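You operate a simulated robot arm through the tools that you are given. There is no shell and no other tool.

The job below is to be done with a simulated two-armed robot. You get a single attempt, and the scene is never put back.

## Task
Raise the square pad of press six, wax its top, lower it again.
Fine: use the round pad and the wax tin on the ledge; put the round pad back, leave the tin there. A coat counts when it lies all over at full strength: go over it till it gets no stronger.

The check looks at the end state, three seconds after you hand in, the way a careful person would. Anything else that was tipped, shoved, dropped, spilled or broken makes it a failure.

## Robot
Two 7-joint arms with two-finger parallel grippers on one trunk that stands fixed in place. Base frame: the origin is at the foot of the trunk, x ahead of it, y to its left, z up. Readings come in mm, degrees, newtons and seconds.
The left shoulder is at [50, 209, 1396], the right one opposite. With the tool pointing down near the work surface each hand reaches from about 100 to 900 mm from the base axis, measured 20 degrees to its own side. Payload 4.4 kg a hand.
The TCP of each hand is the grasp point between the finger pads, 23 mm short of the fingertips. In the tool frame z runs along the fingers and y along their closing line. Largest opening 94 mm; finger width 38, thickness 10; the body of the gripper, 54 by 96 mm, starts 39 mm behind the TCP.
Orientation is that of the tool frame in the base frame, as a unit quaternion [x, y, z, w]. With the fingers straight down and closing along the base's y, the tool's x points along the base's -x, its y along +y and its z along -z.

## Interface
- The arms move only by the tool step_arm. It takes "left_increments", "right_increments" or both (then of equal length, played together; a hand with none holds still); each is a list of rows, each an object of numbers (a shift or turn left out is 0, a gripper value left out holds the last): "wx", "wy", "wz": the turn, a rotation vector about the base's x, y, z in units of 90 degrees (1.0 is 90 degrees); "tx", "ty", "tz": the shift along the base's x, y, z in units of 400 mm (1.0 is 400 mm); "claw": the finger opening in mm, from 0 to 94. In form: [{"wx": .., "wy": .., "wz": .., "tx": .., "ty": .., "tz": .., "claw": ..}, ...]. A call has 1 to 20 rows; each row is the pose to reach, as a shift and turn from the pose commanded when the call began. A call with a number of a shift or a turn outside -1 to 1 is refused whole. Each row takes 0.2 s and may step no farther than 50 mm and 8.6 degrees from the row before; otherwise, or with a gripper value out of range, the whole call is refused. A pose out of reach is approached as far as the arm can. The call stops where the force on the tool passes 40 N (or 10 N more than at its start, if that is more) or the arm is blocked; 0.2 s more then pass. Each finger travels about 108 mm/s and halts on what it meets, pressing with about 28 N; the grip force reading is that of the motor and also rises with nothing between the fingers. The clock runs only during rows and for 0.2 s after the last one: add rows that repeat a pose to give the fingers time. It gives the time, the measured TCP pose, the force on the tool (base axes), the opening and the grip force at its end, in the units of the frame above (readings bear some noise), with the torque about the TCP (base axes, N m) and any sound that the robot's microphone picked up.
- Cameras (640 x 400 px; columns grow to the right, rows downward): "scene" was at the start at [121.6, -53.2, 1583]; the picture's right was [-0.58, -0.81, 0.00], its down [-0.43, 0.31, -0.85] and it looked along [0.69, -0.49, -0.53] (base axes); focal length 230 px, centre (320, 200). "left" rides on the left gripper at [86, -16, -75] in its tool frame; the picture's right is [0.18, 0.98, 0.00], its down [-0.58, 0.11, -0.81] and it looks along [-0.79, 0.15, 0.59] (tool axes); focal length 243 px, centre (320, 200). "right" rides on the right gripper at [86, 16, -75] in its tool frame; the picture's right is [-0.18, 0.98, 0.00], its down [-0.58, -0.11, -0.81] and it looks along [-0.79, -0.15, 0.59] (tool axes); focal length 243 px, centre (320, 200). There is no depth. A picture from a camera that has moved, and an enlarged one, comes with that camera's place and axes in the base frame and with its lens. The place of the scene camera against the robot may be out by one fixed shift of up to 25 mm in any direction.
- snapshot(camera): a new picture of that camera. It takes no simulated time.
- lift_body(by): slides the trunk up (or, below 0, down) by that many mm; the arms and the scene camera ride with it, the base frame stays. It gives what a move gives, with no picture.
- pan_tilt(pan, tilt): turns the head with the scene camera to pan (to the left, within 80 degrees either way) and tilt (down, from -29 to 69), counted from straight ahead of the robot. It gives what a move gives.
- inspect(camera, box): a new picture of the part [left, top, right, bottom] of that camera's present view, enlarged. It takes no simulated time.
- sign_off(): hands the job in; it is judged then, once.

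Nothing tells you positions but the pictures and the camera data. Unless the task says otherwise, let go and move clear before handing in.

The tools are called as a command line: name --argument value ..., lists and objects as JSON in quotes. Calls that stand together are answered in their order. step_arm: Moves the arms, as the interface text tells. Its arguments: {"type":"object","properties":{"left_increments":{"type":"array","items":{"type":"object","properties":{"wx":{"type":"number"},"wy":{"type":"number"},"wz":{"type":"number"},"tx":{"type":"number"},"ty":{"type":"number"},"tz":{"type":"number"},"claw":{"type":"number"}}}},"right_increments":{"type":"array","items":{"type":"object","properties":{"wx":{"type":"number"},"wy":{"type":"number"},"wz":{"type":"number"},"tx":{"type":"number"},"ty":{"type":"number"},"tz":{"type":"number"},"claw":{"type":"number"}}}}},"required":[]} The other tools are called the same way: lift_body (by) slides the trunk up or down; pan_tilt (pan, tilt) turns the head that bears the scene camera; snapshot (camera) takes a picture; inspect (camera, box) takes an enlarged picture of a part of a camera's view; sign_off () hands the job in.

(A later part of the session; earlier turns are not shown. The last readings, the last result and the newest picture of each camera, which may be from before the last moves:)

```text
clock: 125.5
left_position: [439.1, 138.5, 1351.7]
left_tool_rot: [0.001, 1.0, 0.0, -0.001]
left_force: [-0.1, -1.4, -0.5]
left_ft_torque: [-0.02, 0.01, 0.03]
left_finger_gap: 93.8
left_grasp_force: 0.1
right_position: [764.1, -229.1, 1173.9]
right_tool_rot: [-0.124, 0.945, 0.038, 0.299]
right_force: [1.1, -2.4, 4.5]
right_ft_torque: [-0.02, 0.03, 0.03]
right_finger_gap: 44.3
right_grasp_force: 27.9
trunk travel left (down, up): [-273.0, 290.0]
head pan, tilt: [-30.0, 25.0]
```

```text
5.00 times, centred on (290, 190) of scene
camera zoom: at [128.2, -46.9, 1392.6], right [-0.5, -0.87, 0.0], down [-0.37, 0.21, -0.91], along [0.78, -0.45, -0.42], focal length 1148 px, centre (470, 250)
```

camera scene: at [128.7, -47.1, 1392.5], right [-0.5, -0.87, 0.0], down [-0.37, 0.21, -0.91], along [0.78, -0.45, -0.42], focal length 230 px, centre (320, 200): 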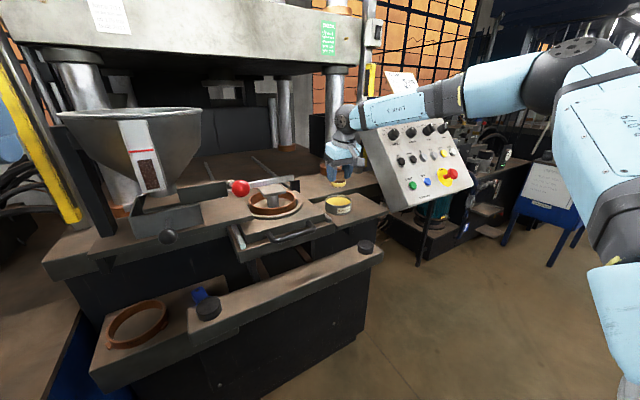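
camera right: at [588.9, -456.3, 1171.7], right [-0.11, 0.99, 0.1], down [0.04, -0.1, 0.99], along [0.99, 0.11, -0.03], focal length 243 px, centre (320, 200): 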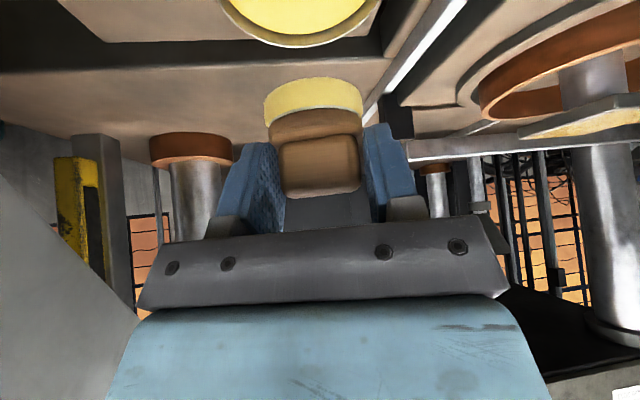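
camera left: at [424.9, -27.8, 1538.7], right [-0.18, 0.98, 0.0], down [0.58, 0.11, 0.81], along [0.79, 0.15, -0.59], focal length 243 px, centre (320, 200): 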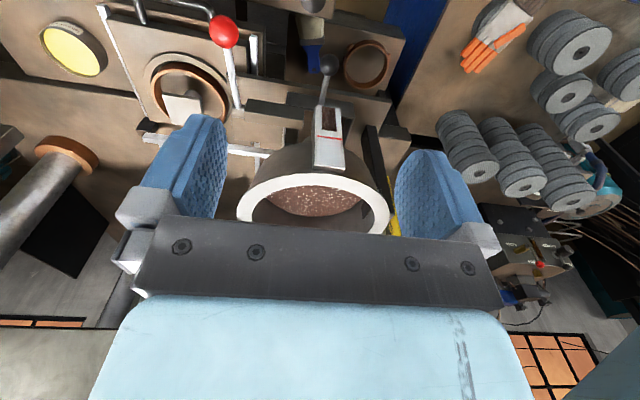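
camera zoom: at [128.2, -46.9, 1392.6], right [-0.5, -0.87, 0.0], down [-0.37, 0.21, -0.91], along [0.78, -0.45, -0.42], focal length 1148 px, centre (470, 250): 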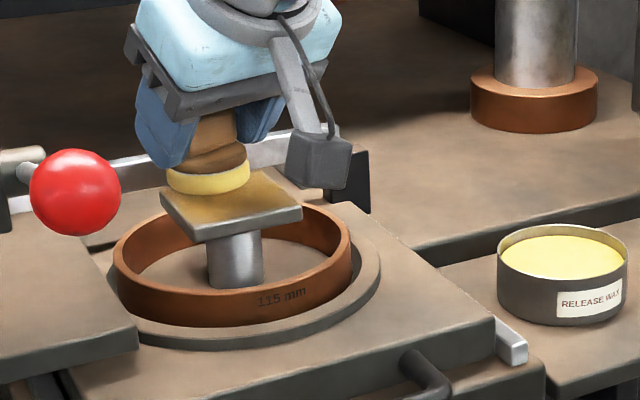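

The coat is deepening. Another full raster at slightly more pressure.

step_arm --right_increments '[{"tx": 0.0, "ty": 0.0275, "tz": -0.001}, {"tx": -0.035, "ty": 0.0275, "tz": -0.001}, {"tx": -0.075, "ty": 0.0275, "tz": -0.001}, {"tx": -0.115, "ty": 0.0275, "tz": -0.001}, {"tx": -0.115, "ty": -0.005, "tz": -0.001}, {"tx": -0.075, "ty": -0.005, "tz": -0.001}, {"tx": -0.035, "ty": -0.005, "tz": -0.001}, {"tx": 0.005, "ty": -0.005, "tz": -0.001}, {"tx": 0.015, "ty": -0.0375, "tz": -0.001}, {"tx": -0.025, "ty": -0.0375, "tz": -0.001}, {"tx": -0.065, "ty": -0.0375, "tz": -0.001}, {"tx": -0.105, "ty": -0.0375, "tz": -0.001}, {"tx": -0.115, "ty": -0.07, "tz": -0.001}, {"tx": -0.075, "ty": -0.07, "tz": -0.001}, {"tx": -0.035, "ty": -0.07, "tz": -0.001}, {"tx": 0.005, "ty": -0.07, "tz": -0.001}, {"tx": 0.015, "ty": -0.0375, "tz": -0.001}, {"tx": 0.015, "ty": 0.0025, "tz": -0.001}, {"tx": 0.015, "ty": 0.0425, "tz": -0.001}, {"tx": 0.015, "ty": 0.06, "tz": -0.001}]'

step_arm --right_increments '[{"tz": 0.02}, {"tz": 0.08}, {"tz": 0.18, "tx": -0.06}, {"tz": 0.27, "tx": -0.16, "ty": -0.02}, {"tz": 0.3, "tx": -0.27, "ty": -0.04}, {"tz": 0.3, "tx": -0.38, "ty": -0.06}, {"tz": 0.3, "tx": -0.49, "ty": -0.06}, {"tz": 0.3, "tx": -0.49, "ty": -0.06}]'

inspect --camera "right" --box '[240, 30, 340, 100]'

inspect --camera "scene" --box '[258, 180, 296, 200]'

inspect --camera "left" --box '[50, 150, 130, 190]'

```text
clock: 129.7
left_position: [440.0, 140.1, 1350.9]
left_tool_rot: [0.0, 1.0, -0.001, 0.0]
left_force: [-0.5, 0.0, -0.1]
left_ft_torque: [0.04, 0.02, 0.01]
left_finger_gap: 94.0
left_grasp_force: 0.0
right_position: [768.2, -206.2, 1173.8]
right_tool_rot: [-0.125, 0.945, 0.038, 0.299]
right_force: [0.3, -0.9, 3.2]
right_ft_torque: [-0.04, 0.04, 0.04]
right_finger_gap: 44.3
right_grasp_force: 28.0
trunk travel left (down, up): [-273.0, 290.0]
head pan, tilt: [-30.0, 25.0]
```

```text
refused: row 4 steps farther than a row can; nothing moved
```

```text
5.71 times, centred on (290, 65) of right
camera zoom: at [654.5, -222.7, 1184.9], right [-0.11, 0.99, 0.1], down [0.04, -0.1, 0.99], along [0.99, 0.11, -0.03], focal length 1386 px, centre (491, 971)
```

zoom: 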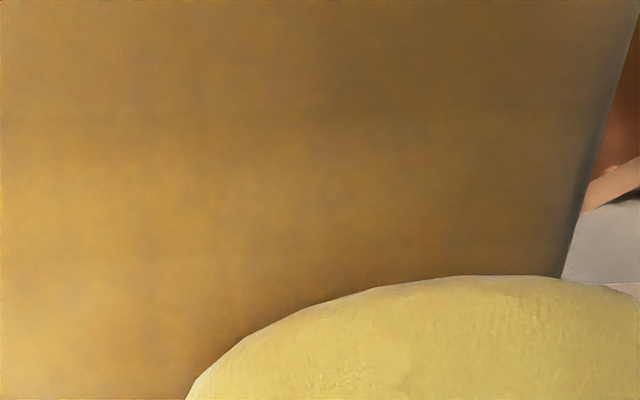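

```text
16.00 times, centred on (277, 190) of scene
camera zoom: at [128.5, -47.1, 1392.5], right [-0.5, -0.87, 0.0], down [-0.37, 0.21, -0.91], along [0.78, -0.45, -0.42], focal length 3673 px, centre (1008, 360)
```

zoom: 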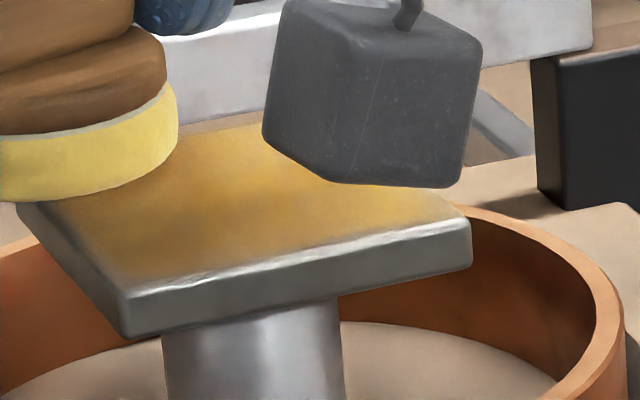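

```text
8.00 times, centred on (90, 170) of left
camera zoom: at [353.2, 123.6, 1425.4], right [-0.18, 0.98, 0.0], down [0.58, 0.11, 0.81], along [0.79, 0.15, -0.59], focal length 1941 px, centre (2160, 440)
```

zoom: 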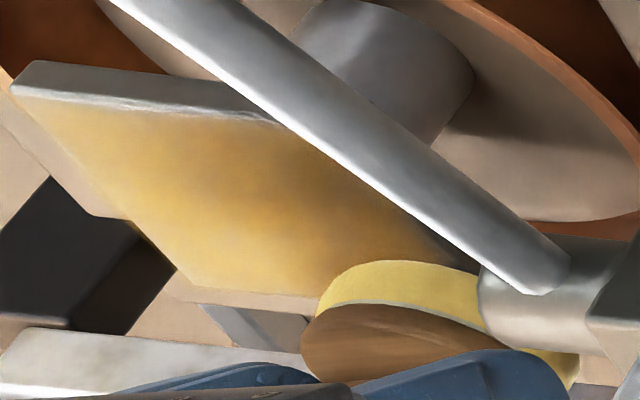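

The far and middle parts are deep; the near edge and left edge are still paler. More perimeter passes, centred further out over the rim.

step_arm --right_increments '[{"tx": 0.01, "ty": 0.01, "tz": -0.001}, {"tx": -0.03, "ty": 0.01, "tz": -0.0015}, {"tx": -0.07, "ty": 0.01, "tz": -0.0015}, {"tx": -0.11, "ty": 0.01, "tz": -0.0015}, {"tx": -0.14, "ty": 0.01, "tz": -0.0015}, {"tx": -0.14, "ty": -0.03, "tz": -0.0015}, {"tx": -0.14, "ty": -0.07, "tz": -0.0015}, {"tx": -0.14, "ty": -0.11, "tz": -0.0015}, {"tx": -0.14, "ty": -0.14, "tz": -0.0015}, {"tx": -0.1, "ty": -0.14, "tz": -0.0015}, {"tx": -0.06, "ty": -0.14, "tz": -0.0015}, {"tx": -0.02, "ty": -0.14, "tz": -0.0015}, {"tx": 0.01, "ty": -0.14, "tz": -0.0015}, {"tx": 0.01, "ty": -0.1, "tz": -0.0015}, {"tx": 0.01, "ty": -0.06, "tz": -0.0015}, {"tx": 0.01, "ty": -0.02, "tz": -0.0015}, {"tx": 0.01, "ty": 0.01, "tz": -0.0015}]'

inspect --camera "scene" --box '[258, 180, 296, 200]'

inspect --camera "right" --box '[120, 0, 400, 160]'

```text
clock: 133.3
left_position: [439.6, 139.2, 1350.5]
left_tool_rot: [0.0, 1.0, 0.0, 0.0]
left_force: [0.0, 0.3, -0.2]
left_ft_torque: [0.0, 0.01, 0.01]
left_finger_gap: 93.9
left_grasp_force: 0.1
right_position: [768.5, -205.0, 1172.6]
right_tool_rot: [-0.125, 0.945, 0.039, 0.299]
right_force: [-1.5, -0.3, 1.3]
right_ft_torque: [-0.03, 0.08, -0.02]
right_finger_gap: 44.1
right_grasp_force: 28.0
right hand out of reach, approached as far as the arm can: row 1, 17
trunk travel left (down, up): [-273.0, 290.0]
head pan, tilt: [-30.0, 25.0]
```

```text
16.00 times, centred on (277, 190) of scene
camera zoom: at [128.4, -46.8, 1392.5], right [-0.5, -0.87, 0.0], down [-0.37, 0.21, -0.91], along [0.78, -0.45, -0.42], focal length 3673 px, centre (1008, 360)
```

zoom: 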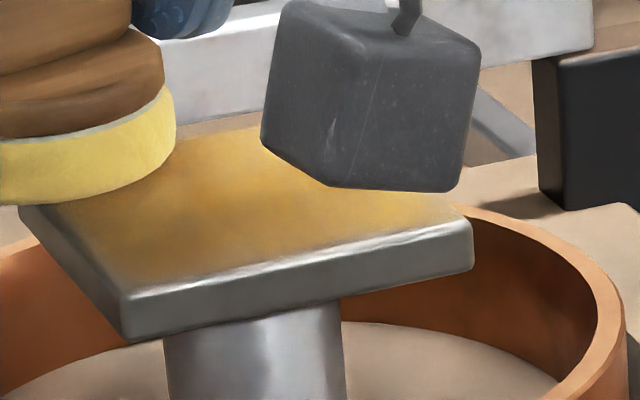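

```text
2.29 times, centred on (260, 80) of right
camera zoom: at [654.2, -222.0, 1184.4], right [-0.11, 0.99, 0.1], down [0.04, -0.1, 0.99], along [0.99, 0.11, -0.03], focal length 555 px, centre (457, 474)
```

zoom: 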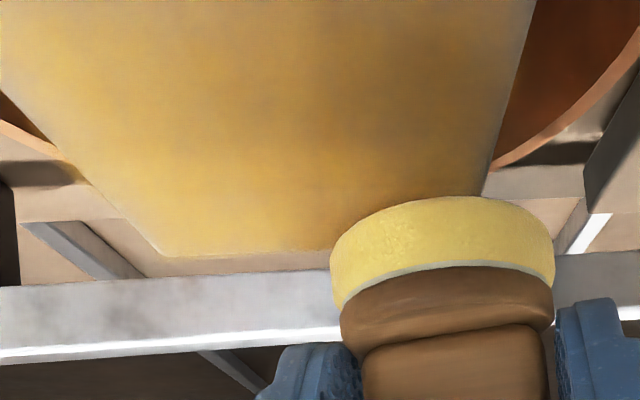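

Contact eased as the pad gives slightly under load. I'll add a touch of pressure and concentrate on the near and left edges.

step_arm --right_increments '[{"tx": -0.04, "ty": 0.011, "tz": -0.0015}, {"tx": -0.08, "ty": 0.011, "tz": -0.002}, {"tx": -0.12, "ty": 0.011, "tz": -0.002}, {"tx": -0.1375, "ty": 0.011, "tz": -0.002}, {"tx": -0.1375, "ty": -0.024, "tz": -0.002}, {"tx": -0.1375, "ty": -0.064, "tz": -0.002}, {"tx": -0.1375, "ty": -0.104, "tz": -0.002}, {"tx": -0.1375, "ty": -0.139, "tz": -0.002}, {"tx": -0.1275, "ty": -0.139, "tz": -0.002}, {"tx": -0.1275, "ty": -0.099, "tz": -0.002}, {"tx": -0.1275, "ty": -0.059, "tz": -0.002}, {"tx": -0.1275, "ty": -0.019, "tz": -0.002}, {"tx": -0.1275, "ty": 0.011, "tz": -0.002}, {"tx": -0.095, "ty": 0.011, "tz": -0.002}, {"tx": -0.055, "ty": 0.011, "tz": -0.002}, {"tx": -0.015, "ty": 0.006, "tz": -0.002}, {"tx": -0.015, "ty": -0.029, "tz": -0.002}, {"tx": -0.05, "ty": -0.039, "tz": -0.002}, {"tx": -0.085, "ty": -0.064, "tz": -0.002}, {"tx": -0.12, "ty": -0.089, "tz": -0.002}]'

inspect --camera "scene" --box '[240, 150, 340, 230]'

inspect --camera "right" --box '[160, 0, 480, 180]'

```text
clock: 137.5
left_position: [440.3, 138.6, 1352.3]
left_tool_rot: [-0.001, 1.0, 0.0, 0.0]
left_force: [-0.4, -0.4, 0.1]
left_ft_torque: [-0.01, -0.01, -0.01]
left_finger_gap: 94.0
left_grasp_force: 0.1
right_position: [718.9, -242.6, 1172.5]
right_tool_rot: [-0.125, 0.945, 0.04, 0.299]
right_force: [0.3, -0.1, 1.0]
right_ft_torque: [0.0, 0.01, 0.02]
right_finger_gap: 44.3
right_grasp_force: 28.2
trunk travel left (down, up): [-273.0, 290.0]
head pan, tilt: [-30.0, 25.0]
```

```text
5.00 times, centred on (290, 190) of scene
camera zoom: at [128.2, -47.1, 1392.5], right [-0.5, -0.87, 0.0], down [-0.37, 0.21, -0.91], along [0.79, -0.45, -0.42], focal length 1148 px, centre (470, 250)
```

zoom: 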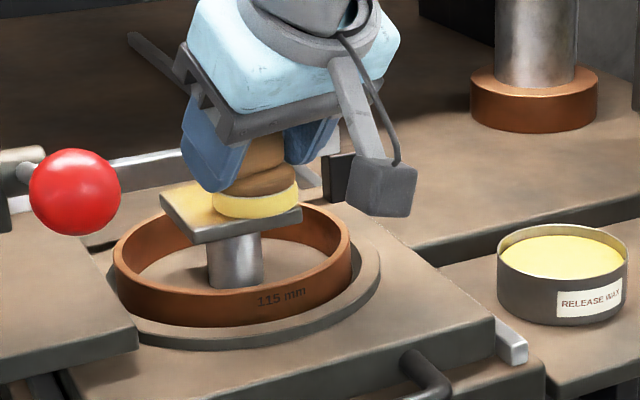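

```text
2.00 times, centred on (320, 90) of right
camera zoom: at [606.0, -257.9, 1184.2], right [-0.11, 0.99, 0.1], down [0.04, -0.1, 0.99], along [0.99, 0.11, -0.03], focal length 485 px, centre (320, 420)
```

zoom: 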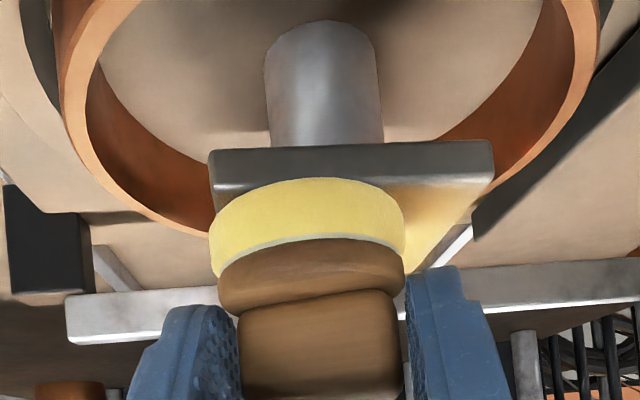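

Lifting off and backing away for a clear look in good light.

step_arm --right_increments '[{"tz": 0.02}, {"tz": 0.08}, {"tz": 0.18, "tx": -0.04}, {"tz": 0.25, "tx": -0.12, "ty": 0.02}, {"tz": 0.3, "tx": -0.22, "ty": 0.03}, {"tz": 0.3, "tx": -0.32, "ty": 0.03}, {"tz": 0.3, "tx": -0.37, "ty": 0.03}, {"tz": 0.3, "tx": -0.37, "ty": 0.03}]'

inspect --camera "right" --box '[255, 30, 325, 80]'

inspect --camera "scene" --box '[258, 180, 296, 200]'

inspect --camera "left" --box '[50, 150, 130, 190]'

```text
clock: 139.3
left_position: [440.7, 138.6, 1351.0]
left_tool_rot: [0.0, 1.0, 0.0, -0.001]
left_force: [0.1, -0.1, -0.1]
left_ft_torque: [0.0, 0.01, 0.02]
left_finger_gap: 94.0
left_grasp_force: 0.2
right_position: [572.4, -228.7, 1292.9]
right_tool_rot: [-0.125, 0.945, 0.039, 0.299]
right_force: [-0.3, 0.0, 0.2]
right_ft_torque: [0.02, 0.01, 0.0]
right_finger_gap: 44.3
right_grasp_force: 28.3
trunk travel left (down, up): [-273.0, 290.0]
head pan, tilt: [-30.0, 25.0]
```

```text
8.00 times, centred on (290, 55) of right
camera zoom: at [458.3, -245.0, 1303.7], right [-0.11, 0.99, 0.1], down [0.04, -0.1, 0.99], along [0.99, 0.11, -0.03], focal length 1941 px, centre (560, 1360)
```

zoom: 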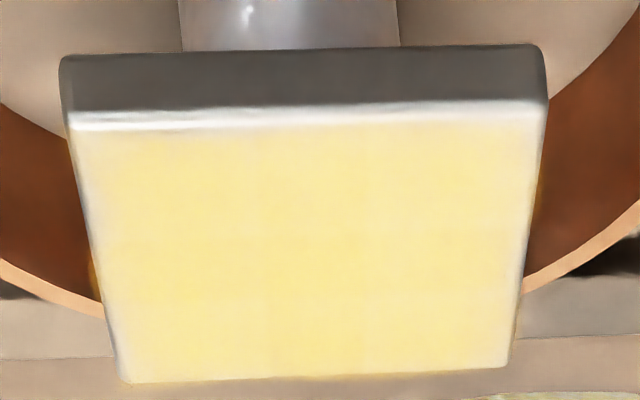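

```text
16.00 times, centred on (277, 190) of scene
camera zoom: at [129.0, -47.1, 1392.4], right [-0.5, -0.87, 0.0], down [-0.37, 0.21, -0.91], along [0.78, -0.45, -0.42], focal length 3673 px, centre (1008, 360)
```

zoom: 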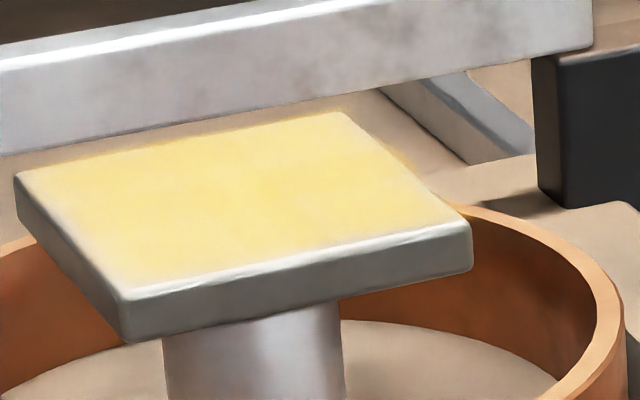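

```text
8.00 times, centred on (90, 170) of left
camera zoom: at [353.8, 123.6, 1425.2], right [-0.18, 0.98, 0.0], down [0.58, 0.11, 0.81], along [0.79, 0.15, -0.59], focal length 1941 px, centre (2160, 440)
```

zoom: 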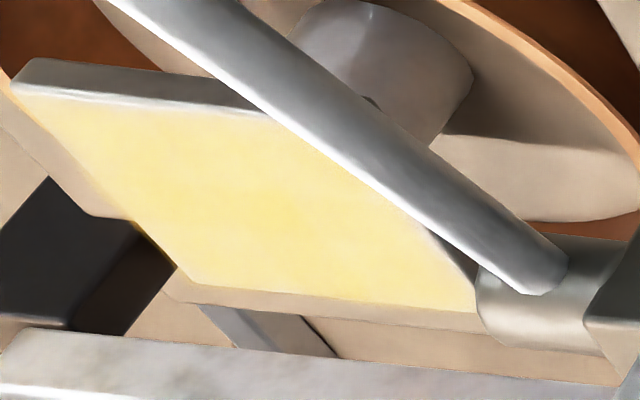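

The coat is fuller; the near-left corner is still a bit pale, and the pad has settled 2–3 mm under the rubbing. I'll go back for passes that emphasise the corners and rim.

step_arm --right_increments '[{"tx": 0.1}, {"tx": 0.2, "tz": -0.03}, {"tx": 0.3, "tz": -0.08}, {"tx": 0.38, "tz": -0.15}, {"tx": 0.43, "ty": -0.004, "tz": -0.24}, {"tx": 0.43, "ty": -0.004, "tz": -0.285}, {"tx": 0.43, "ty": -0.004, "tz": -0.298}, {"tx": 0.43, "ty": -0.004, "tz": -0.303}, {"tx": 0.43, "ty": -0.004, "tz": -0.303}]'

inspect --camera "right" --box '[200, 0, 440, 180]'

```text
clock: 141.3
left_position: [439.6, 137.6, 1350.4]
left_tool_rot: [-0.001, 1.0, 0.001, 0.001]
left_force: [0.5, -0.2, -0.4]
left_ft_torque: [-0.03, -0.01, 0.01]
left_finger_gap: 94.0
left_grasp_force: 0.1
right_position: [746.3, -230.8, 1171.9]
right_tool_rot: [-0.126, 0.945, 0.04, 0.3]
right_force: [2.8, -0.3, 6.6]
right_ft_torque: [0.04, -0.05, -0.01]
right_finger_gap: 44.3
right_grasp_force: 27.6
trunk travel left (down, up): [-273.0, 290.0]
head pan, tilt: [-30.0, 25.0]
```

```text
2.22 times, centred on (320, 90) of right
camera zoom: at [631.1, -247.1, 1183.5], right [-0.11, 0.99, 0.1], down [0.04, -0.1, 0.99], along [0.99, 0.11, -0.03], focal length 539 px, centre (320, 444)
```

zoom: 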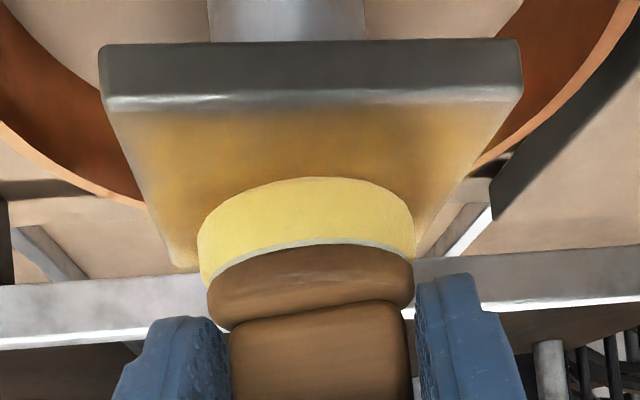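

Good contact (6.6 N), centred. Working the near corners and near edge now.

step_arm --right_increments '[{"tx": -0.0375, "ty": -0.0375, "tz": -0.0005}, {"tx": -0.07, "ty": -0.07, "tz": -0.0005}, {"tx": -0.0775, "ty": -0.06, "tz": -0.0005}, {"tx": -0.06, "ty": -0.0775, "tz": -0.0005}, {"tx": -0.075, "ty": -0.075, "tz": -0.0005}, {"tx": -0.075, "ty": -0.04, "tz": -0.001}, {"tx": -0.075, "ty": 0.0, "tz": -0.001}, {"tx": -0.075, "ty": 0.04, "tz": -0.001}, {"tx": -0.075, "ty": 0.075, "tz": -0.001}, {"tx": -0.06, "ty": 0.0775, "tz": -0.001}, {"tx": -0.0775, "ty": 0.06, "tz": -0.001}, {"tx": -0.06, "ty": 0.06, "tz": -0.001}, {"tx": -0.06, "ty": 0.025, "tz": -0.0015}, {"tx": -0.06, "ty": -0.015, "tz": -0.0015}, {"tx": -0.06, "ty": -0.055, "tz": -0.0015}, {"tx": -0.035, "ty": -0.075, "tz": -0.0015}, {"tx": 0.005, "ty": -0.075, "tz": -0.0015}, {"tx": 0.045, "ty": -0.075, "tz": -0.0015}, {"tx": 0.07, "ty": -0.075, "tz": -0.0015}, {"tx": 0.07, "ty": -0.06, "tz": -0.0015}]'

inspect --camera "right" --box '[200, 0, 480, 180]'

```text
clock: 145.5
left_position: [439.3, 138.2, 1351.5]
left_tool_rot: [-0.001, 1.0, 0.0, 0.0]
left_force: [0.2, -0.1, -0.5]
left_ft_torque: [-0.02, -0.03, -0.02]
left_finger_gap: 94.2
left_grasp_force: 0.1
right_position: [772.1, -257.0, 1171.1]
right_tool_rot: [-0.124, 0.945, 0.039, 0.3]
right_force: [0.9, -3.6, 7.0]
right_ft_torque: [-0.07, 0.04, 0.05]
right_finger_gap: 44.1
right_grasp_force: 27.6
trunk travel left (down, up): [-273.0, 290.0]
head pan, tilt: [-30.0, 25.0]
```

```text
2.22 times, centred on (340, 90) of right
camera zoom: at [658.1, -272.2, 1182.7], right [-0.11, 0.99, 0.1], down [0.04, -0.1, 0.99], along [0.99, 0.11, -0.03], focal length 539 px, centre (276, 444)
```

zoom: 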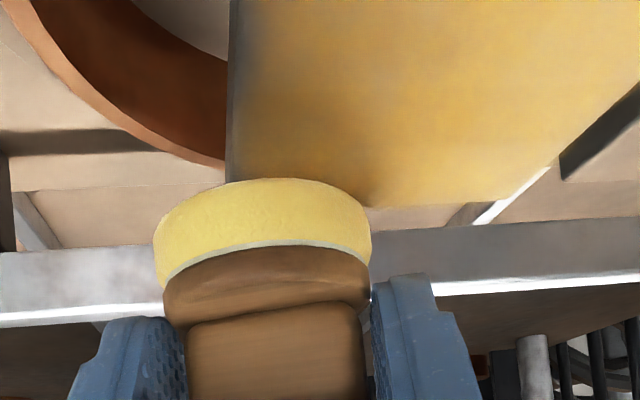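

Contact is good at 7 N. Continuing along the right edge, far edge and left edge.

step_arm --right_increments '[{"tx": 0.0, "ty": -0.0175, "tz": -0.0005}, {"tx": -0.035, "ty": -0.0175, "tz": -0.0005}, {"tx": -0.075, "ty": -0.0175, "tz": -0.0005}, {"tx": -0.115, "ty": -0.0175, "tz": -0.0005}, {"tx": -0.145, "ty": -0.0175, "tz": -0.0005}, {"tx": -0.145, "ty": -0.005, "tz": -0.0005}, {"tx": -0.11, "ty": -0.005, "tz": -0.0005}, {"tx": -0.07, "ty": -0.005, "tz": -0.0005}, {"tx": -0.03, "ty": -0.005, "tz": -0.0005}, {"tx": 0.005, "ty": -0.005, "tz": -0.0005}, {"tx": 0.005, "ty": 0.03, "tz": -0.001}, {"tx": 0.005, "ty": 0.07, "tz": -0.001}, {"tx": 0.005, "ty": 0.11, "tz": -0.001}, {"tx": -0.0025, "ty": 0.13, "tz": -0.001}, {"tx": -0.035, "ty": 0.135, "tz": -0.001}, {"tx": -0.075, "ty": 0.135, "tz": -0.001}, {"tx": -0.115, "ty": 0.135, "tz": -0.001}, {"tx": -0.145, "ty": 0.135, "tz": -0.001}, {"tx": -0.13, "ty": 0.125, "tz": -0.001}, {"tx": -0.09, "ty": 0.125, "tz": -0.001}]'

inspect --camera "right" --box '[100, 0, 480, 180]'

inspect --camera "scene" --box '[240, 150, 340, 230]'

```text
clock: 149.7
left_position: [439.1, 138.7, 1351.3]
left_tool_rot: [0.0, 1.0, 0.0, 0.001]
left_force: [-0.5, 0.6, 0.3]
left_ft_torque: [0.02, 0.0, 0.02]
left_finger_gap: 94.1
left_grasp_force: 0.1
right_position: [736.8, -205.8, 1171.4]
right_tool_rot: [-0.124, 0.945, 0.039, 0.3]
right_force: [2.6, 0.0, 4.2]
right_ft_torque: [-0.01, -0.08, 0.01]
right_finger_gap: 44.4
right_grasp_force: 28.4
right hand out of reach, approached as far as the arm can: row 14
trunk travel left (down, up): [-273.0, 290.0]
head pan, tilt: [-30.0, 25.0]
```

```text
1.68 times, centred on (290, 90) of right
camera zoom: at [622.4, -221.7, 1182.0], right [-0.11, 0.99, 0.1], down [0.04, -0.1, 0.99], along [0.99, 0.11, -0.03], focal length 409 px, centre (370, 385)
```

zoom: 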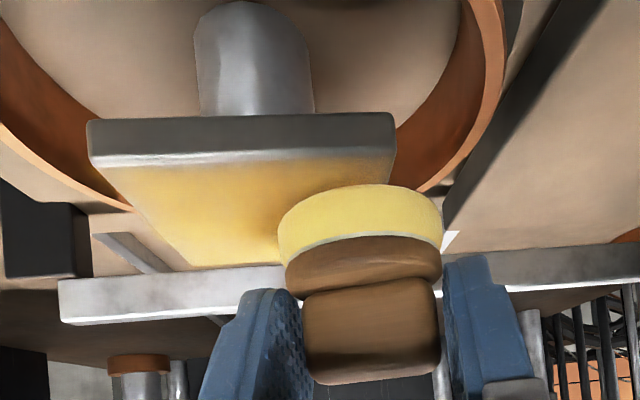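

```text
5.00 times, centred on (290, 190) of scene
camera zoom: at [128.1, -46.9, 1392.7], right [-0.5, -0.87, 0.0], down [-0.37, 0.21, -0.91], along [0.78, -0.45, -0.42], focal length 1148 px, centre (470, 250)
```

zoom: 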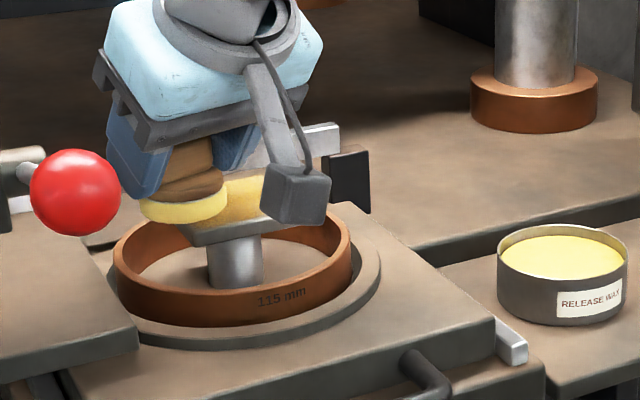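

Backing off again to compare the coat.

step_arm --right_increments '[{"tz": 0.02}, {"tz": 0.08}, {"tz": 0.18, "tx": -0.04}, {"tz": 0.25, "tx": -0.12, "ty": -0.02}, {"tz": 0.3, "tx": -0.22, "ty": -0.04}, {"tz": 0.3, "tx": -0.32, "ty": -0.06}, {"tz": 0.3, "tx": -0.41, "ty": -0.06}, {"tz": 0.3, "tx": -0.41, "ty": -0.06}]'

inspect --camera "right" --box '[255, 30, 325, 80]'

inspect --camera "scene" --box '[258, 180, 296, 200]'

inspect --camera "left" --box '[50, 150, 130, 190]'

snapshot --camera "right"

```text
clock: 151.5
left_position: [440.6, 138.0, 1350.3]
left_tool_rot: [0.0, 1.0, 0.0, -0.002]
left_force: [-0.8, 0.5, -0.8]
left_ft_torque: [-0.04, 0.04, -0.03]
left_finger_gap: 94.3
left_grasp_force: 0.0
right_position: [572.8, -229.3, 1289.0]
right_tool_rot: [-0.124, 0.945, 0.039, 0.299]
right_force: [-0.1, -0.2, 0.0]
right_ft_torque: [-0.03, -0.01, 0.0]
right_finger_gap: 44.4
right_grasp_force: 28.1
trunk travel left (down, up): [-273.0, 290.0]
head pan, tilt: [-30.0, 25.0]
```

```text
8.00 times, centred on (290, 55) of right
camera zoom: at [459.7, -245.1, 1300.7], right [-0.11, 0.99, 0.1], down [0.04, -0.1, 0.99], along [0.99, 0.11, -0.03], focal length 1941 px, centre (560, 1360)
```

zoom: 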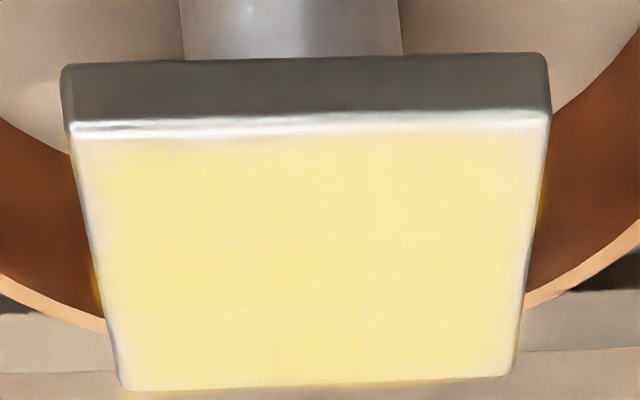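

```text
16.00 times, centred on (277, 190) of scene
camera zoom: at [129.8, -47.2, 1392.3], right [-0.5, -0.87, 0.0], down [-0.37, 0.21, -0.91], along [0.78, -0.45, -0.42], focal length 3673 px, centre (1008, 360)
```

zoom: 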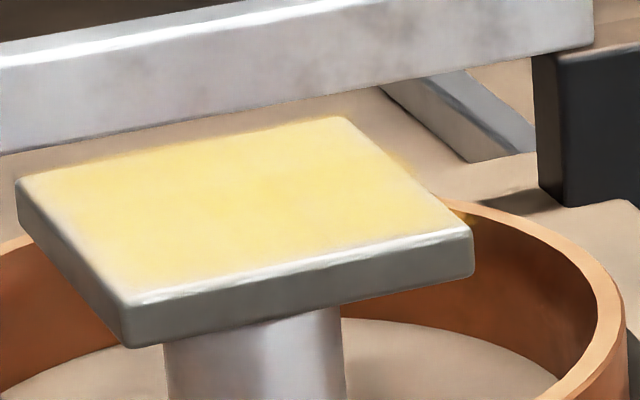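

```text
8.00 times, centred on (90, 170) of left
camera zoom: at [354.6, 123.5, 1424.9], right [-0.18, 0.98, 0.0], down [0.58, 0.11, 0.81], along [0.79, 0.15, -0.59], focal length 1941 px, centre (2160, 440)
```

zoom: 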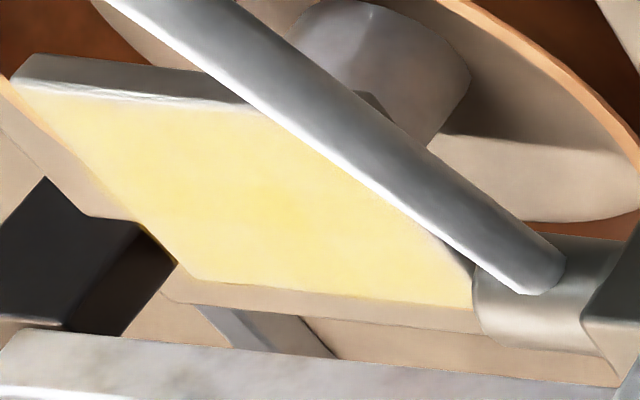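

```text
taken
camera right: at [459.7, -245.1, 1300.7], right [-0.11, 0.99, 0.1], down [0.04, -0.1, 0.99], along [0.99, 0.11, -0.03], focal length 243 px, centre (320, 200)
```

right: 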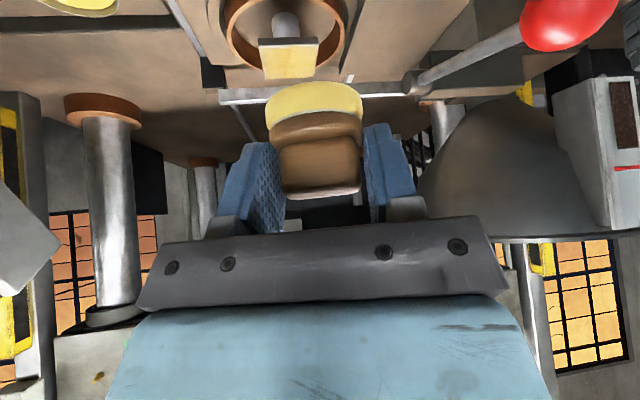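

More even now, with a slightly paler rim remaining, especially on the left side; the round pad has paled too. I'll reload once more and then do thorough edge and overall passes.

step_arm --right_increments '[{"ty": -0.1}, {"ty": -0.2, "tz": -0.02}, {"ty": -0.3, "tx": 0.04, "tz": -0.06}, {"ty": -0.4, "tx": 0.08, "tz": -0.1}, {"ty": -0.48, "tx": 0.15, "tz": -0.14}, {"ty": -0.525, "tx": 0.24, "tz": -0.18}, {"ty": -0.525, "tx": 0.328, "tz": -0.22}, {"ty": -0.525, "tx": 0.328, "tz": -0.32}, {"ty": -0.525, "tx": 0.328, "tz": -0.4}, {"ty": -0.525, "tx": 0.328, "tz": -0.45}, {"ty": -0.525, "tx": 0.328, "tz": -0.47}, {"ty": -0.525, "tx": 0.328, "tz": -0.475}]'

inspect --camera "right" --box '[200, 0, 440, 150]'

```text
clock: 154.1
left_position: [439.0, 140.1, 1351.8]
left_tool_rot: [0.0, 1.0, 0.0, 0.0]
left_force: [-0.2, -0.1, 0.4]
left_ft_torque: [-0.02, -0.01, 0.0]
left_finger_gap: 94.1
left_grasp_force: 0.1
right_position: [704.4, -439.0, 1101.2]
right_tool_rot: [-0.124, 0.945, 0.038, 0.299]
right_force: [-0.2, -0.5, -0.2]
right_ft_torque: [0.0, 0.02, -0.05]
right_finger_gap: 44.1
right_grasp_force: 28.3
trunk travel left (down, up): [-273.0, 290.0]
head pan, tilt: [-30.0, 25.0]
```

```text
2.67 times, centred on (320, 75) of right
camera zoom: at [590.1, -455.0, 1111.4], right [-0.11, 0.99, 0.1], down [0.04, -0.1, 0.99], along [0.99, 0.11, -0.03], focal length 647 px, centre (320, 533)
```

zoom: 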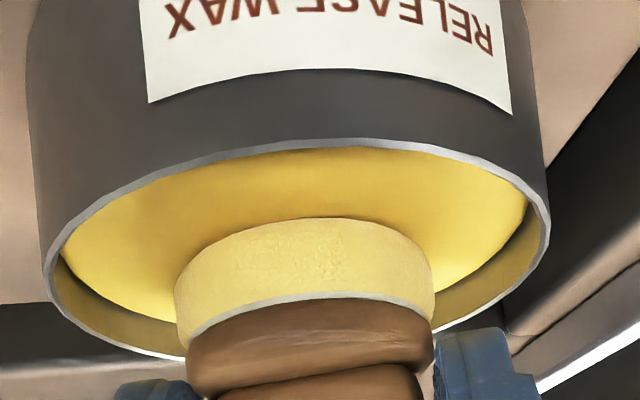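

Over the wax. Lowering to contact.

step_arm --right_increments '[{"tz": -0.003}, {"tz": -0.006}, {"tz": -0.008}]'

```text
clock: 154.9
left_position: [439.0, 137.9, 1351.2]
left_tool_rot: [0.0, 1.0, 0.0, 0.0]
left_force: [-0.6, 0.0, 0.0]
left_ft_torque: [-0.01, 0.01, 0.0]
left_finger_gap: 94.0
left_grasp_force: 0.1
right_position: [704.5, -440.7, 1096.5]
right_tool_rot: [-0.124, 0.945, 0.038, 0.3]
right_force: [0.9, -0.1, 2.7]
right_ft_torque: [0.01, -0.01, 0.01]
right_finger_gap: 44.2
right_grasp_force: 28.3
trunk travel left (down, up): [-273.0, 290.0]
head pan, tilt: [-30.0, 25.0]
```

Light contact; pressing slightly more, holding, and lifting out.

step_arm --right_increments '[{"tz": -0.002}, {"tz": -0.002}, {"tz": -0.002}, {"tz": -0.002}, {"tz": 0.02}, {"tz": 0.06}, {"tz": 0.13}, {"tz": 0.2}, {"tz": 0.2}]'

inspect --camera "right" --box '[200, 0, 440, 150]'

inspect --camera "scene" --box '[240, 130, 380, 240]'

```text
clock: 156.9
left_position: [440.7, 138.9, 1351.3]
left_tool_rot: [0.0, 1.0, 0.0, 0.0]
left_force: [0.7, -0.4, -0.3]
left_ft_torque: [0.02, 0.0, -0.01]
left_finger_gap: 93.9
left_grasp_force: 0.1
right_position: [704.0, -439.9, 1177.3]
right_tool_rot: [-0.124, 0.945, 0.039, 0.3]
right_force: [0.0, 0.8, -1.0]
right_ft_torque: [0.01, 0.01, 0.0]
right_finger_gap: 44.4
right_grasp_force: 28.2
trunk travel left (down, up): [-273.0, 290.0]
head pan, tilt: [-30.0, 25.0]
```

```text
2.67 times, centred on (320, 75) of right
camera zoom: at [589.9, -455.1, 1188.2], right [-0.11, 0.99, 0.1], down [0.04, -0.1, 0.99], along [0.99, 0.11, -0.03], focal length 647 px, centre (320, 533)
```

zoom: 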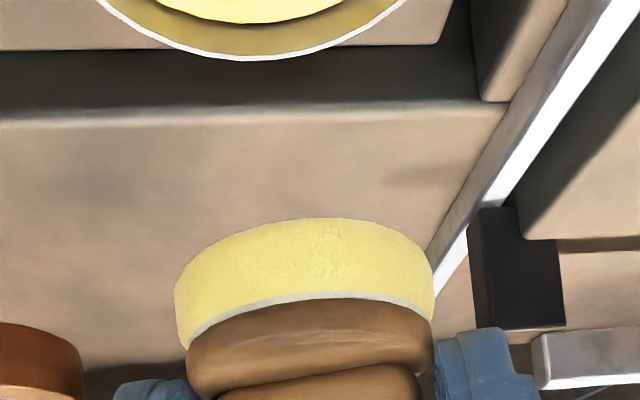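

```text
3.64 times, centred on (310, 185) of scene
camera zoom: at [129.2, -47.4, 1392.4], right [-0.5, -0.87, 0.0], down [-0.37, 0.21, -0.91], along [0.78, -0.45, -0.42], focal length 835 px, centre (356, 254)
```

zoom: 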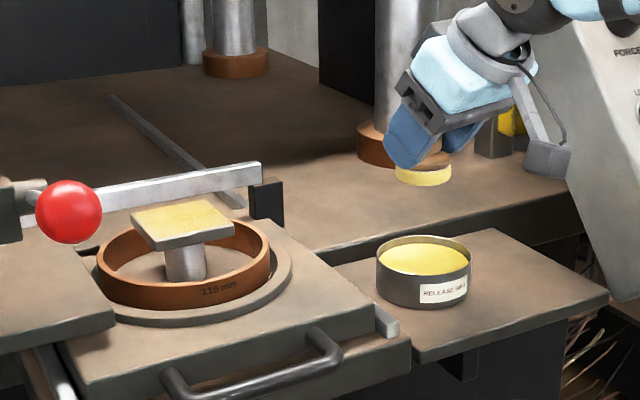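

Loaded again. Returning to the square pad.

step_arm --right_increments '[{"tz": 0.09}, {"tz": 0.1, "ty": 0.08, "tx": 0.01}, {"tz": 0.1, "ty": 0.19, "tx": 0.03}, {"tz": 0.1, "ty": 0.3, "tx": 0.06}, {"tz": 0.1, "ty": 0.41, "tx": 0.09}, {"tz": 0.1, "ty": 0.5, "tx": 0.1025}, {"tz": 0.09, "ty": 0.524, "tx": 0.1025}, {"tz": 0.04, "ty": 0.524, "tx": 0.1025}, {"tz": 0.0, "ty": 0.524, "tx": 0.1025}, {"tz": -0.012, "ty": 0.524, "tx": 0.1025}, {"tz": -0.016, "ty": 0.524, "tx": 0.1025}]'

```text
clock: 159.3
left_position: [438.8, 138.2, 1351.3]
left_tool_rot: [0.0, 1.0, -0.001, 0.0]
left_force: [-0.9, -0.1, 0.1]
left_ft_torque: [0.0, -0.01, 0.0]
left_finger_gap: 94.0
left_grasp_force: 0.0
right_position: [745.4, -229.8, 1170.1]
right_tool_rot: [-0.124, 0.945, 0.039, 0.299]
right_force: [-0.4, 0.6, -0.6]
right_ft_torque: [0.01, 0.02, 0.01]
right_finger_gap: 44.4
right_grasp_force: 28.6
trunk travel left (down, up): [-273.0, 290.0]
head pan, tilt: [-30.0, 25.0]
```

step_arm --right_increments '[{"tz": -0.003}, {"tz": -0.006}]'

inspect --camera "right" --box '[200, 0, 440, 180]'

```text
clock: 159.9
left_position: [439.0, 138.9, 1351.4]
left_tool_rot: [0.0, 1.0, 0.0, 0.0]
left_force: [0.4, -0.2, 0.7]
left_ft_torque: [0.0, 0.02, 0.03]
left_finger_gap: 93.9
left_grasp_force: 0.1
right_position: [744.5, -229.1, 1171.2]
right_tool_rot: [-0.126, 0.945, 0.039, 0.3]
right_force: [5.2, -1.3, 11.2]
right_ft_torque: [0.02, -0.06, 0.03]
right_finger_gap: 44.4
right_grasp_force: 27.8
trunk travel left (down, up): [-273.0, 290.0]
head pan, tilt: [-30.0, 25.0]
```

```text
2.22 times, centred on (320, 90) of right
camera zoom: at [630.7, -245.4, 1181.4], right [-0.11, 0.99, 0.1], down [0.04, -0.1, 0.99], along [0.99, 0.11, -0.02], focal length 539 px, centre (320, 444)
```

zoom: 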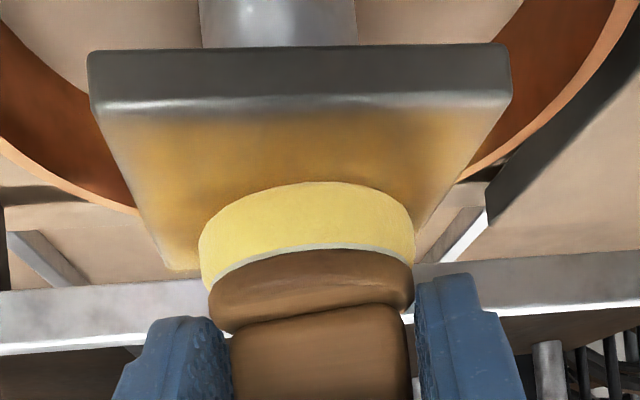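

Contact at 11 N. Now thorough passes along the near edge and right edge.

step_arm --right_increments '[{"tx": -0.035, "ty": -0.035, "tz": 0.001}, {"tx": -0.07, "ty": -0.075, "tz": 0.001}, {"tx": -0.0775, "ty": -0.08, "tz": 0.001}, {"tx": -0.0775, "ty": -0.05, "tz": 0.001}, {"tx": -0.0775, "ty": -0.015, "tz": 0.0005}, {"tx": -0.0775, "ty": 0.02, "tz": 0.0005}, {"tx": -0.0775, "ty": 0.05, "tz": 0.0005}, {"tx": -0.0775, "ty": 0.0725, "tz": 0.0005}, {"tx": -0.0675, "ty": 0.0725, "tz": 0.0005}, {"tx": -0.0675, "ty": 0.04, "tz": 0.0}, {"tx": -0.0675, "ty": 0.005, "tz": 0.0}, {"tx": -0.0675, "ty": -0.03, "tz": 0.0}, {"tx": -0.0675, "ty": -0.065, "tz": 0.0}, {"tx": -0.0675, "ty": -0.08, "tz": 0.0}, {"tx": -0.035, "ty": -0.08, "tz": 0.0}, {"tx": 0.0, "ty": -0.08, "tz": 0.0}, {"tx": 0.035, "ty": -0.08, "tz": 0.0}, {"tx": 0.07, "ty": -0.08, "tz": 0.0}, {"tx": 0.07, "ty": -0.0675, "tz": 0.0}, {"tx": 0.035, "ty": -0.0675, "tz": 0.0}]'

```text
clock: 164.1
left_position: [438.2, 139.6, 1351.5]
left_tool_rot: [0.0, 1.0, 0.0, 0.001]
left_force: [0.6, -0.1, -0.2]
left_ft_torque: [-0.01, -0.03, 0.0]
left_finger_gap: 93.9
left_grasp_force: 0.2
right_position: [758.6, -255.2, 1169.1]
right_tool_rot: [-0.124, 0.945, 0.037, 0.299]
right_force: [0.7, 2.0, 8.1]
right_ft_torque: [0.13, -0.01, -0.01]
right_finger_gap: 44.4
right_grasp_force: 27.7
trunk travel left (down, up): [-273.0, 290.0]
head pan, tilt: [-30.0, 25.0]
```

8 N. Continuing: right edge, far edge.

step_arm --right_increments '[{"tx": -0.04, "ty": 0.0}, {"tx": -0.08, "ty": 0.0}, {"tx": -0.11, "ty": 0.0}, {"tx": -0.08, "ty": -0.0125}, {"tx": -0.04, "ty": -0.0125}, {"tx": 0.0, "ty": -0.0125}, {"tx": 0.04, "ty": -0.0125}, {"tx": 0.04, "ty": 0.0225}, {"tx": 0.04, "ty": 0.0625}, {"tx": 0.04, "ty": 0.1025}, {"tx": 0.0325, "ty": 0.1325}, {"tx": 0.025, "ty": 0.1175}, {"tx": 0.025, "ty": 0.0775}, {"tx": 0.025, "ty": 0.0375}, {"tx": 0.025, "ty": 0.0025}, {"tx": 0.035, "ty": 0.0475, "tz": -0.0005}, {"tx": 0.035, "ty": 0.0875, "tz": -0.0005}, {"tx": 0.0275, "ty": 0.13, "tz": -0.0005}, {"tx": -0.005, "ty": 0.1375, "tz": -0.0005}, {"tx": -0.045, "ty": 0.1375, "tz": -0.0005}]'

```text
clock: 168.3
left_position: [438.9, 139.0, 1350.8]
left_tool_rot: [0.0, 1.0, -0.001, 0.001]
left_force: [-0.4, 0.5, -0.9]
left_ft_torque: [0.0, -0.01, 0.0]
left_finger_gap: 93.8
left_grasp_force: 0.1
right_position: [739.3, -199.3, 1168.2]
right_tool_rot: [-0.125, 0.945, 0.039, 0.3]
right_force: [-0.9, 0.5, 8.6]
right_ft_torque: [-0.01, 0.01, -0.04]
right_finger_gap: 44.4
right_grasp_force: 27.6
right hand out of reach, approached as far as the arm can: row 11
trunk travel left (down, up): [-273.0, 290.0]
head pan, tilt: [-30.0, 25.0]
```

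Continuing: left edge, near-left corner, and the interior.

step_arm --right_increments '[{"tx": -0.04, "ty": 0.0}, {"tx": -0.0675, "ty": 0.0}, {"tx": -0.0675, "ty": -0.015}, {"tx": -0.04, "ty": -0.015}, {"tx": 0.0, "ty": -0.015}, {"tx": 0.04, "ty": -0.015}, {"tx": 0.07, "ty": -0.015}, {"tx": 0.07, "ty": -0.035}, {"tx": 0.03, "ty": -0.035}, {"tx": -0.01, "ty": -0.035}, {"tx": -0.05, "ty": -0.035}, {"tx": -0.065, "ty": -0.06}, {"tx": -0.025, "ty": -0.06}, {"tx": 0.015, "ty": -0.06}, {"tx": 0.055, "ty": -0.06}, {"tx": 0.08, "ty": -0.085, "tz": -0.0005}, {"tx": 0.04, "ty": -0.09, "tz": -0.0005}, {"tx": 0.0, "ty": -0.09, "tz": -0.0005}, {"tx": -0.04, "ty": -0.09, "tz": -0.0005}, {"tx": -0.065, "ty": -0.11, "tz": -0.0005}]'

step_arm --right_increments '[{"tz": 0.02}, {"tz": 0.08}, {"tz": 0.18, "tx": -0.04}, {"tz": 0.25, "tx": -0.12, "ty": 0.02}, {"tz": 0.3, "tx": -0.22, "ty": 0.04}, {"tz": 0.3, "tx": -0.32, "ty": 0.05}, {"tz": 0.3, "tx": -0.36, "ty": 0.05}, {"tz": 0.3, "tx": -0.36, "ty": 0.05}]'

inspect --camera "right" --box '[255, 30, 325, 80]'

inspect --camera "scene" --box '[258, 180, 296, 200]'

inspect --camera "left" --box '[50, 150, 130, 190]'

```text
clock: 172.5
left_position: [439.6, 139.0, 1351.3]
left_tool_rot: [0.0, 1.0, 0.0, -0.001]
left_force: [-0.7, 0.7, -0.2]
left_ft_torque: [0.01, 0.0, -0.01]
left_finger_gap: 94.0
left_grasp_force: 0.1
right_position: [713.6, -245.5, 1168.2]
right_tool_rot: [-0.125, 0.945, 0.038, 0.299]
right_force: [-0.9, 0.3, 1.2]
right_ft_torque: [0.06, 0.05, 0.04]
right_finger_gap: 44.3
right_grasp_force: 28.2
trunk travel left (down, up): [-273.0, 290.0]
head pan, tilt: [-30.0, 25.0]
```

```text
clock: 174.3
left_position: [439.8, 139.1, 1351.5]
left_tool_rot: [0.0, 1.0, 0.0, 0.001]
left_force: [-0.5, 0.0, 0.8]
left_ft_torque: [-0.02, 0.01, 0.0]
left_finger_gap: 94.0
left_grasp_force: 0.0
right_position: [569.7, -226.2, 1286.9]
right_tool_rot: [-0.124, 0.945, 0.039, 0.299]
right_force: [0.8, 0.1, 0.2]
right_ft_torque: [-0.01, -0.01, -0.03]
right_finger_gap: 44.4
right_grasp_force: 28.1
trunk travel left (down, up): [-273.0, 290.0]
head pan, tilt: [-30.0, 25.0]
```

```text
8.00 times, centred on (290, 55) of right
camera zoom: at [456.2, -241.9, 1298.9], right [-0.11, 0.99, 0.1], down [0.04, -0.1, 0.99], along [0.99, 0.11, -0.03], focal length 1941 px, centre (560, 1360)
```

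zoom: 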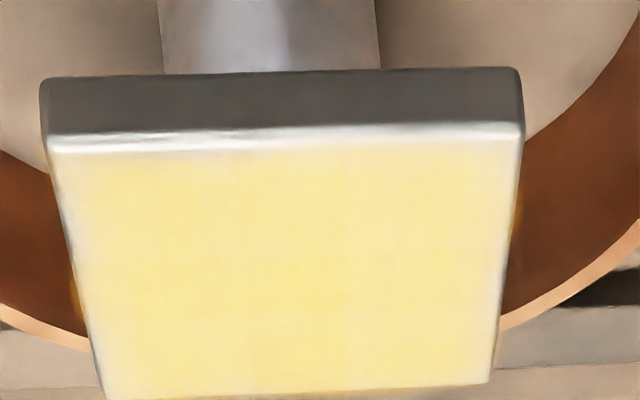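

```text
16.00 times, centred on (277, 190) of scene
camera zoom: at [128.8, -47.0, 1392.5], right [-0.5, -0.87, 0.0], down [-0.37, 0.21, -0.91], along [0.78, -0.45, -0.42], focal length 3673 px, centre (1008, 360)
```

zoom: 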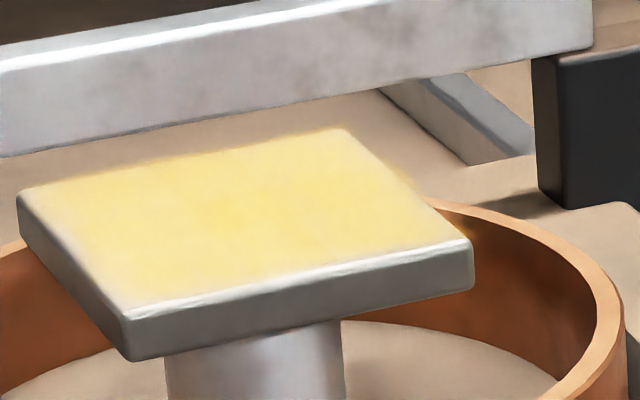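

```text
8.00 times, centred on (90, 170) of left
camera zoom: at [353.6, 123.7, 1425.3], right [-0.18, 0.98, 0.0], down [0.58, 0.11, 0.81], along [0.79, 0.15, -0.59], focal length 1941 px, centre (2160, 440)
```

zoom: 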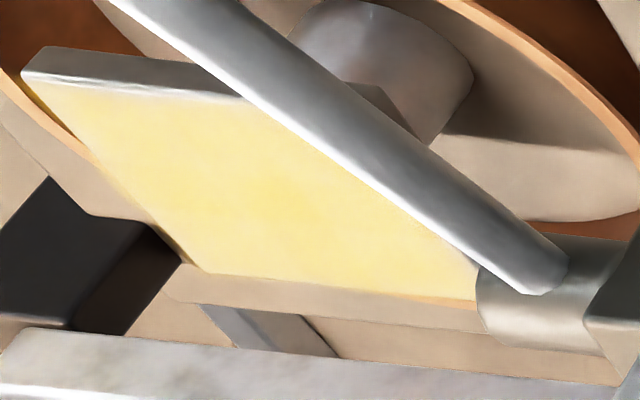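

The centre is uniform and no longer changing; the rim and the left corners still look slightly weaker. I'll check the round pad's load, then run passes with it centred right over the rim.

inspect --camera "right" --box '[220, 60, 400, 150]'

inspect --camera "scene" --box '[240, 60, 380, 230]'

```text
3.56 times, centred on (310, 105) of right
camera zoom: at [456.2, -241.9, 1298.9], right [-0.11, 0.99, 0.1], down [0.04, -0.1, 0.99], along [0.99, 0.11, -0.03], focal length 863 px, centre (356, 538)
```

zoom: 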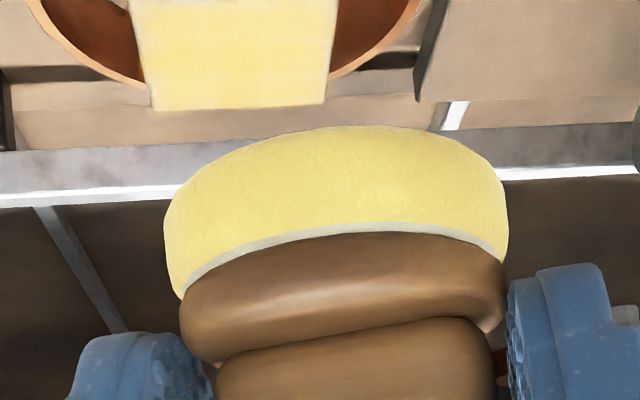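

```text
2.35 times, centred on (310, 145) of scene
camera zoom: at [128.8, -47.0, 1392.5], right [-0.5, -0.87, 0.0], down [-0.37, 0.21, -0.91], along [0.78, -0.45, -0.42], focal length 540 px, centre (344, 329)
```

zoom: 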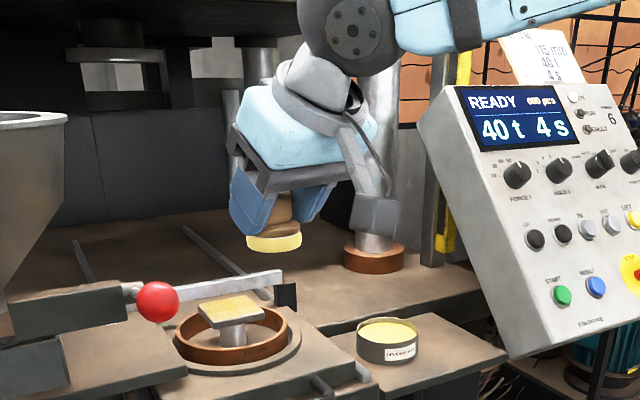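

It still carries wax. Going back for rim-centred passes.

step_arm --right_increments '[{"tx": 0.1}, {"tx": 0.2, "tz": -0.03}, {"tx": 0.3, "tz": -0.08}, {"tx": 0.39, "tz": -0.15}, {"tx": 0.437, "ty": -0.011, "tz": -0.23}, {"tx": 0.437, "ty": -0.011, "tz": -0.28}, {"tx": 0.437, "ty": -0.011, "tz": -0.294}, {"tx": 0.437, "ty": -0.011, "tz": -0.298}, {"tx": 0.437, "ty": -0.011, "tz": -0.298}]'

```text
clock: 176.3
left_position: [439.3, 139.3, 1350.7]
left_tool_rot: [0.0, 1.0, 0.0, 0.0]
left_force: [0.3, 0.3, 0.0]
left_ft_torque: [0.02, 0.02, 0.02]
left_finger_gap: 94.0
left_grasp_force: 0.0
right_position: [745.8, -230.1, 1167.1]
right_tool_rot: [-0.125, 0.945, 0.039, 0.299]
right_force: [1.1, 0.1, -0.6]
right_ft_torque: [0.0, 0.03, 0.01]
right_finger_gap: 44.1
right_grasp_force: 28.8
trunk travel left (down, up): [-273.0, 290.0]
head pan, tilt: [-30.0, 25.0]
```

step_arm --right_increments '[{"tz": -0.002}, {"tz": -0.004}]'

```text
clock: 176.9
left_position: [439.0, 139.9, 1350.0]
left_tool_rot: [0.0, 1.0, 0.0, -0.001]
left_force: [-0.2, -0.5, 0.5]
left_ft_torque: [0.02, 0.03, -0.01]
left_finger_gap: 94.0
left_grasp_force: 0.0
right_position: [745.5, -230.2, 1168.1]
right_tool_rot: [-0.124, 0.945, 0.039, 0.3]
right_force: [2.0, -0.2, 3.7]
right_ft_torque: [0.06, -0.01, 0.03]
right_finger_gap: 44.2
right_grasp_force: 27.6
trunk travel left (down, up): [-273.0, 290.0]
head pan, tilt: [-30.0, 25.0]
```

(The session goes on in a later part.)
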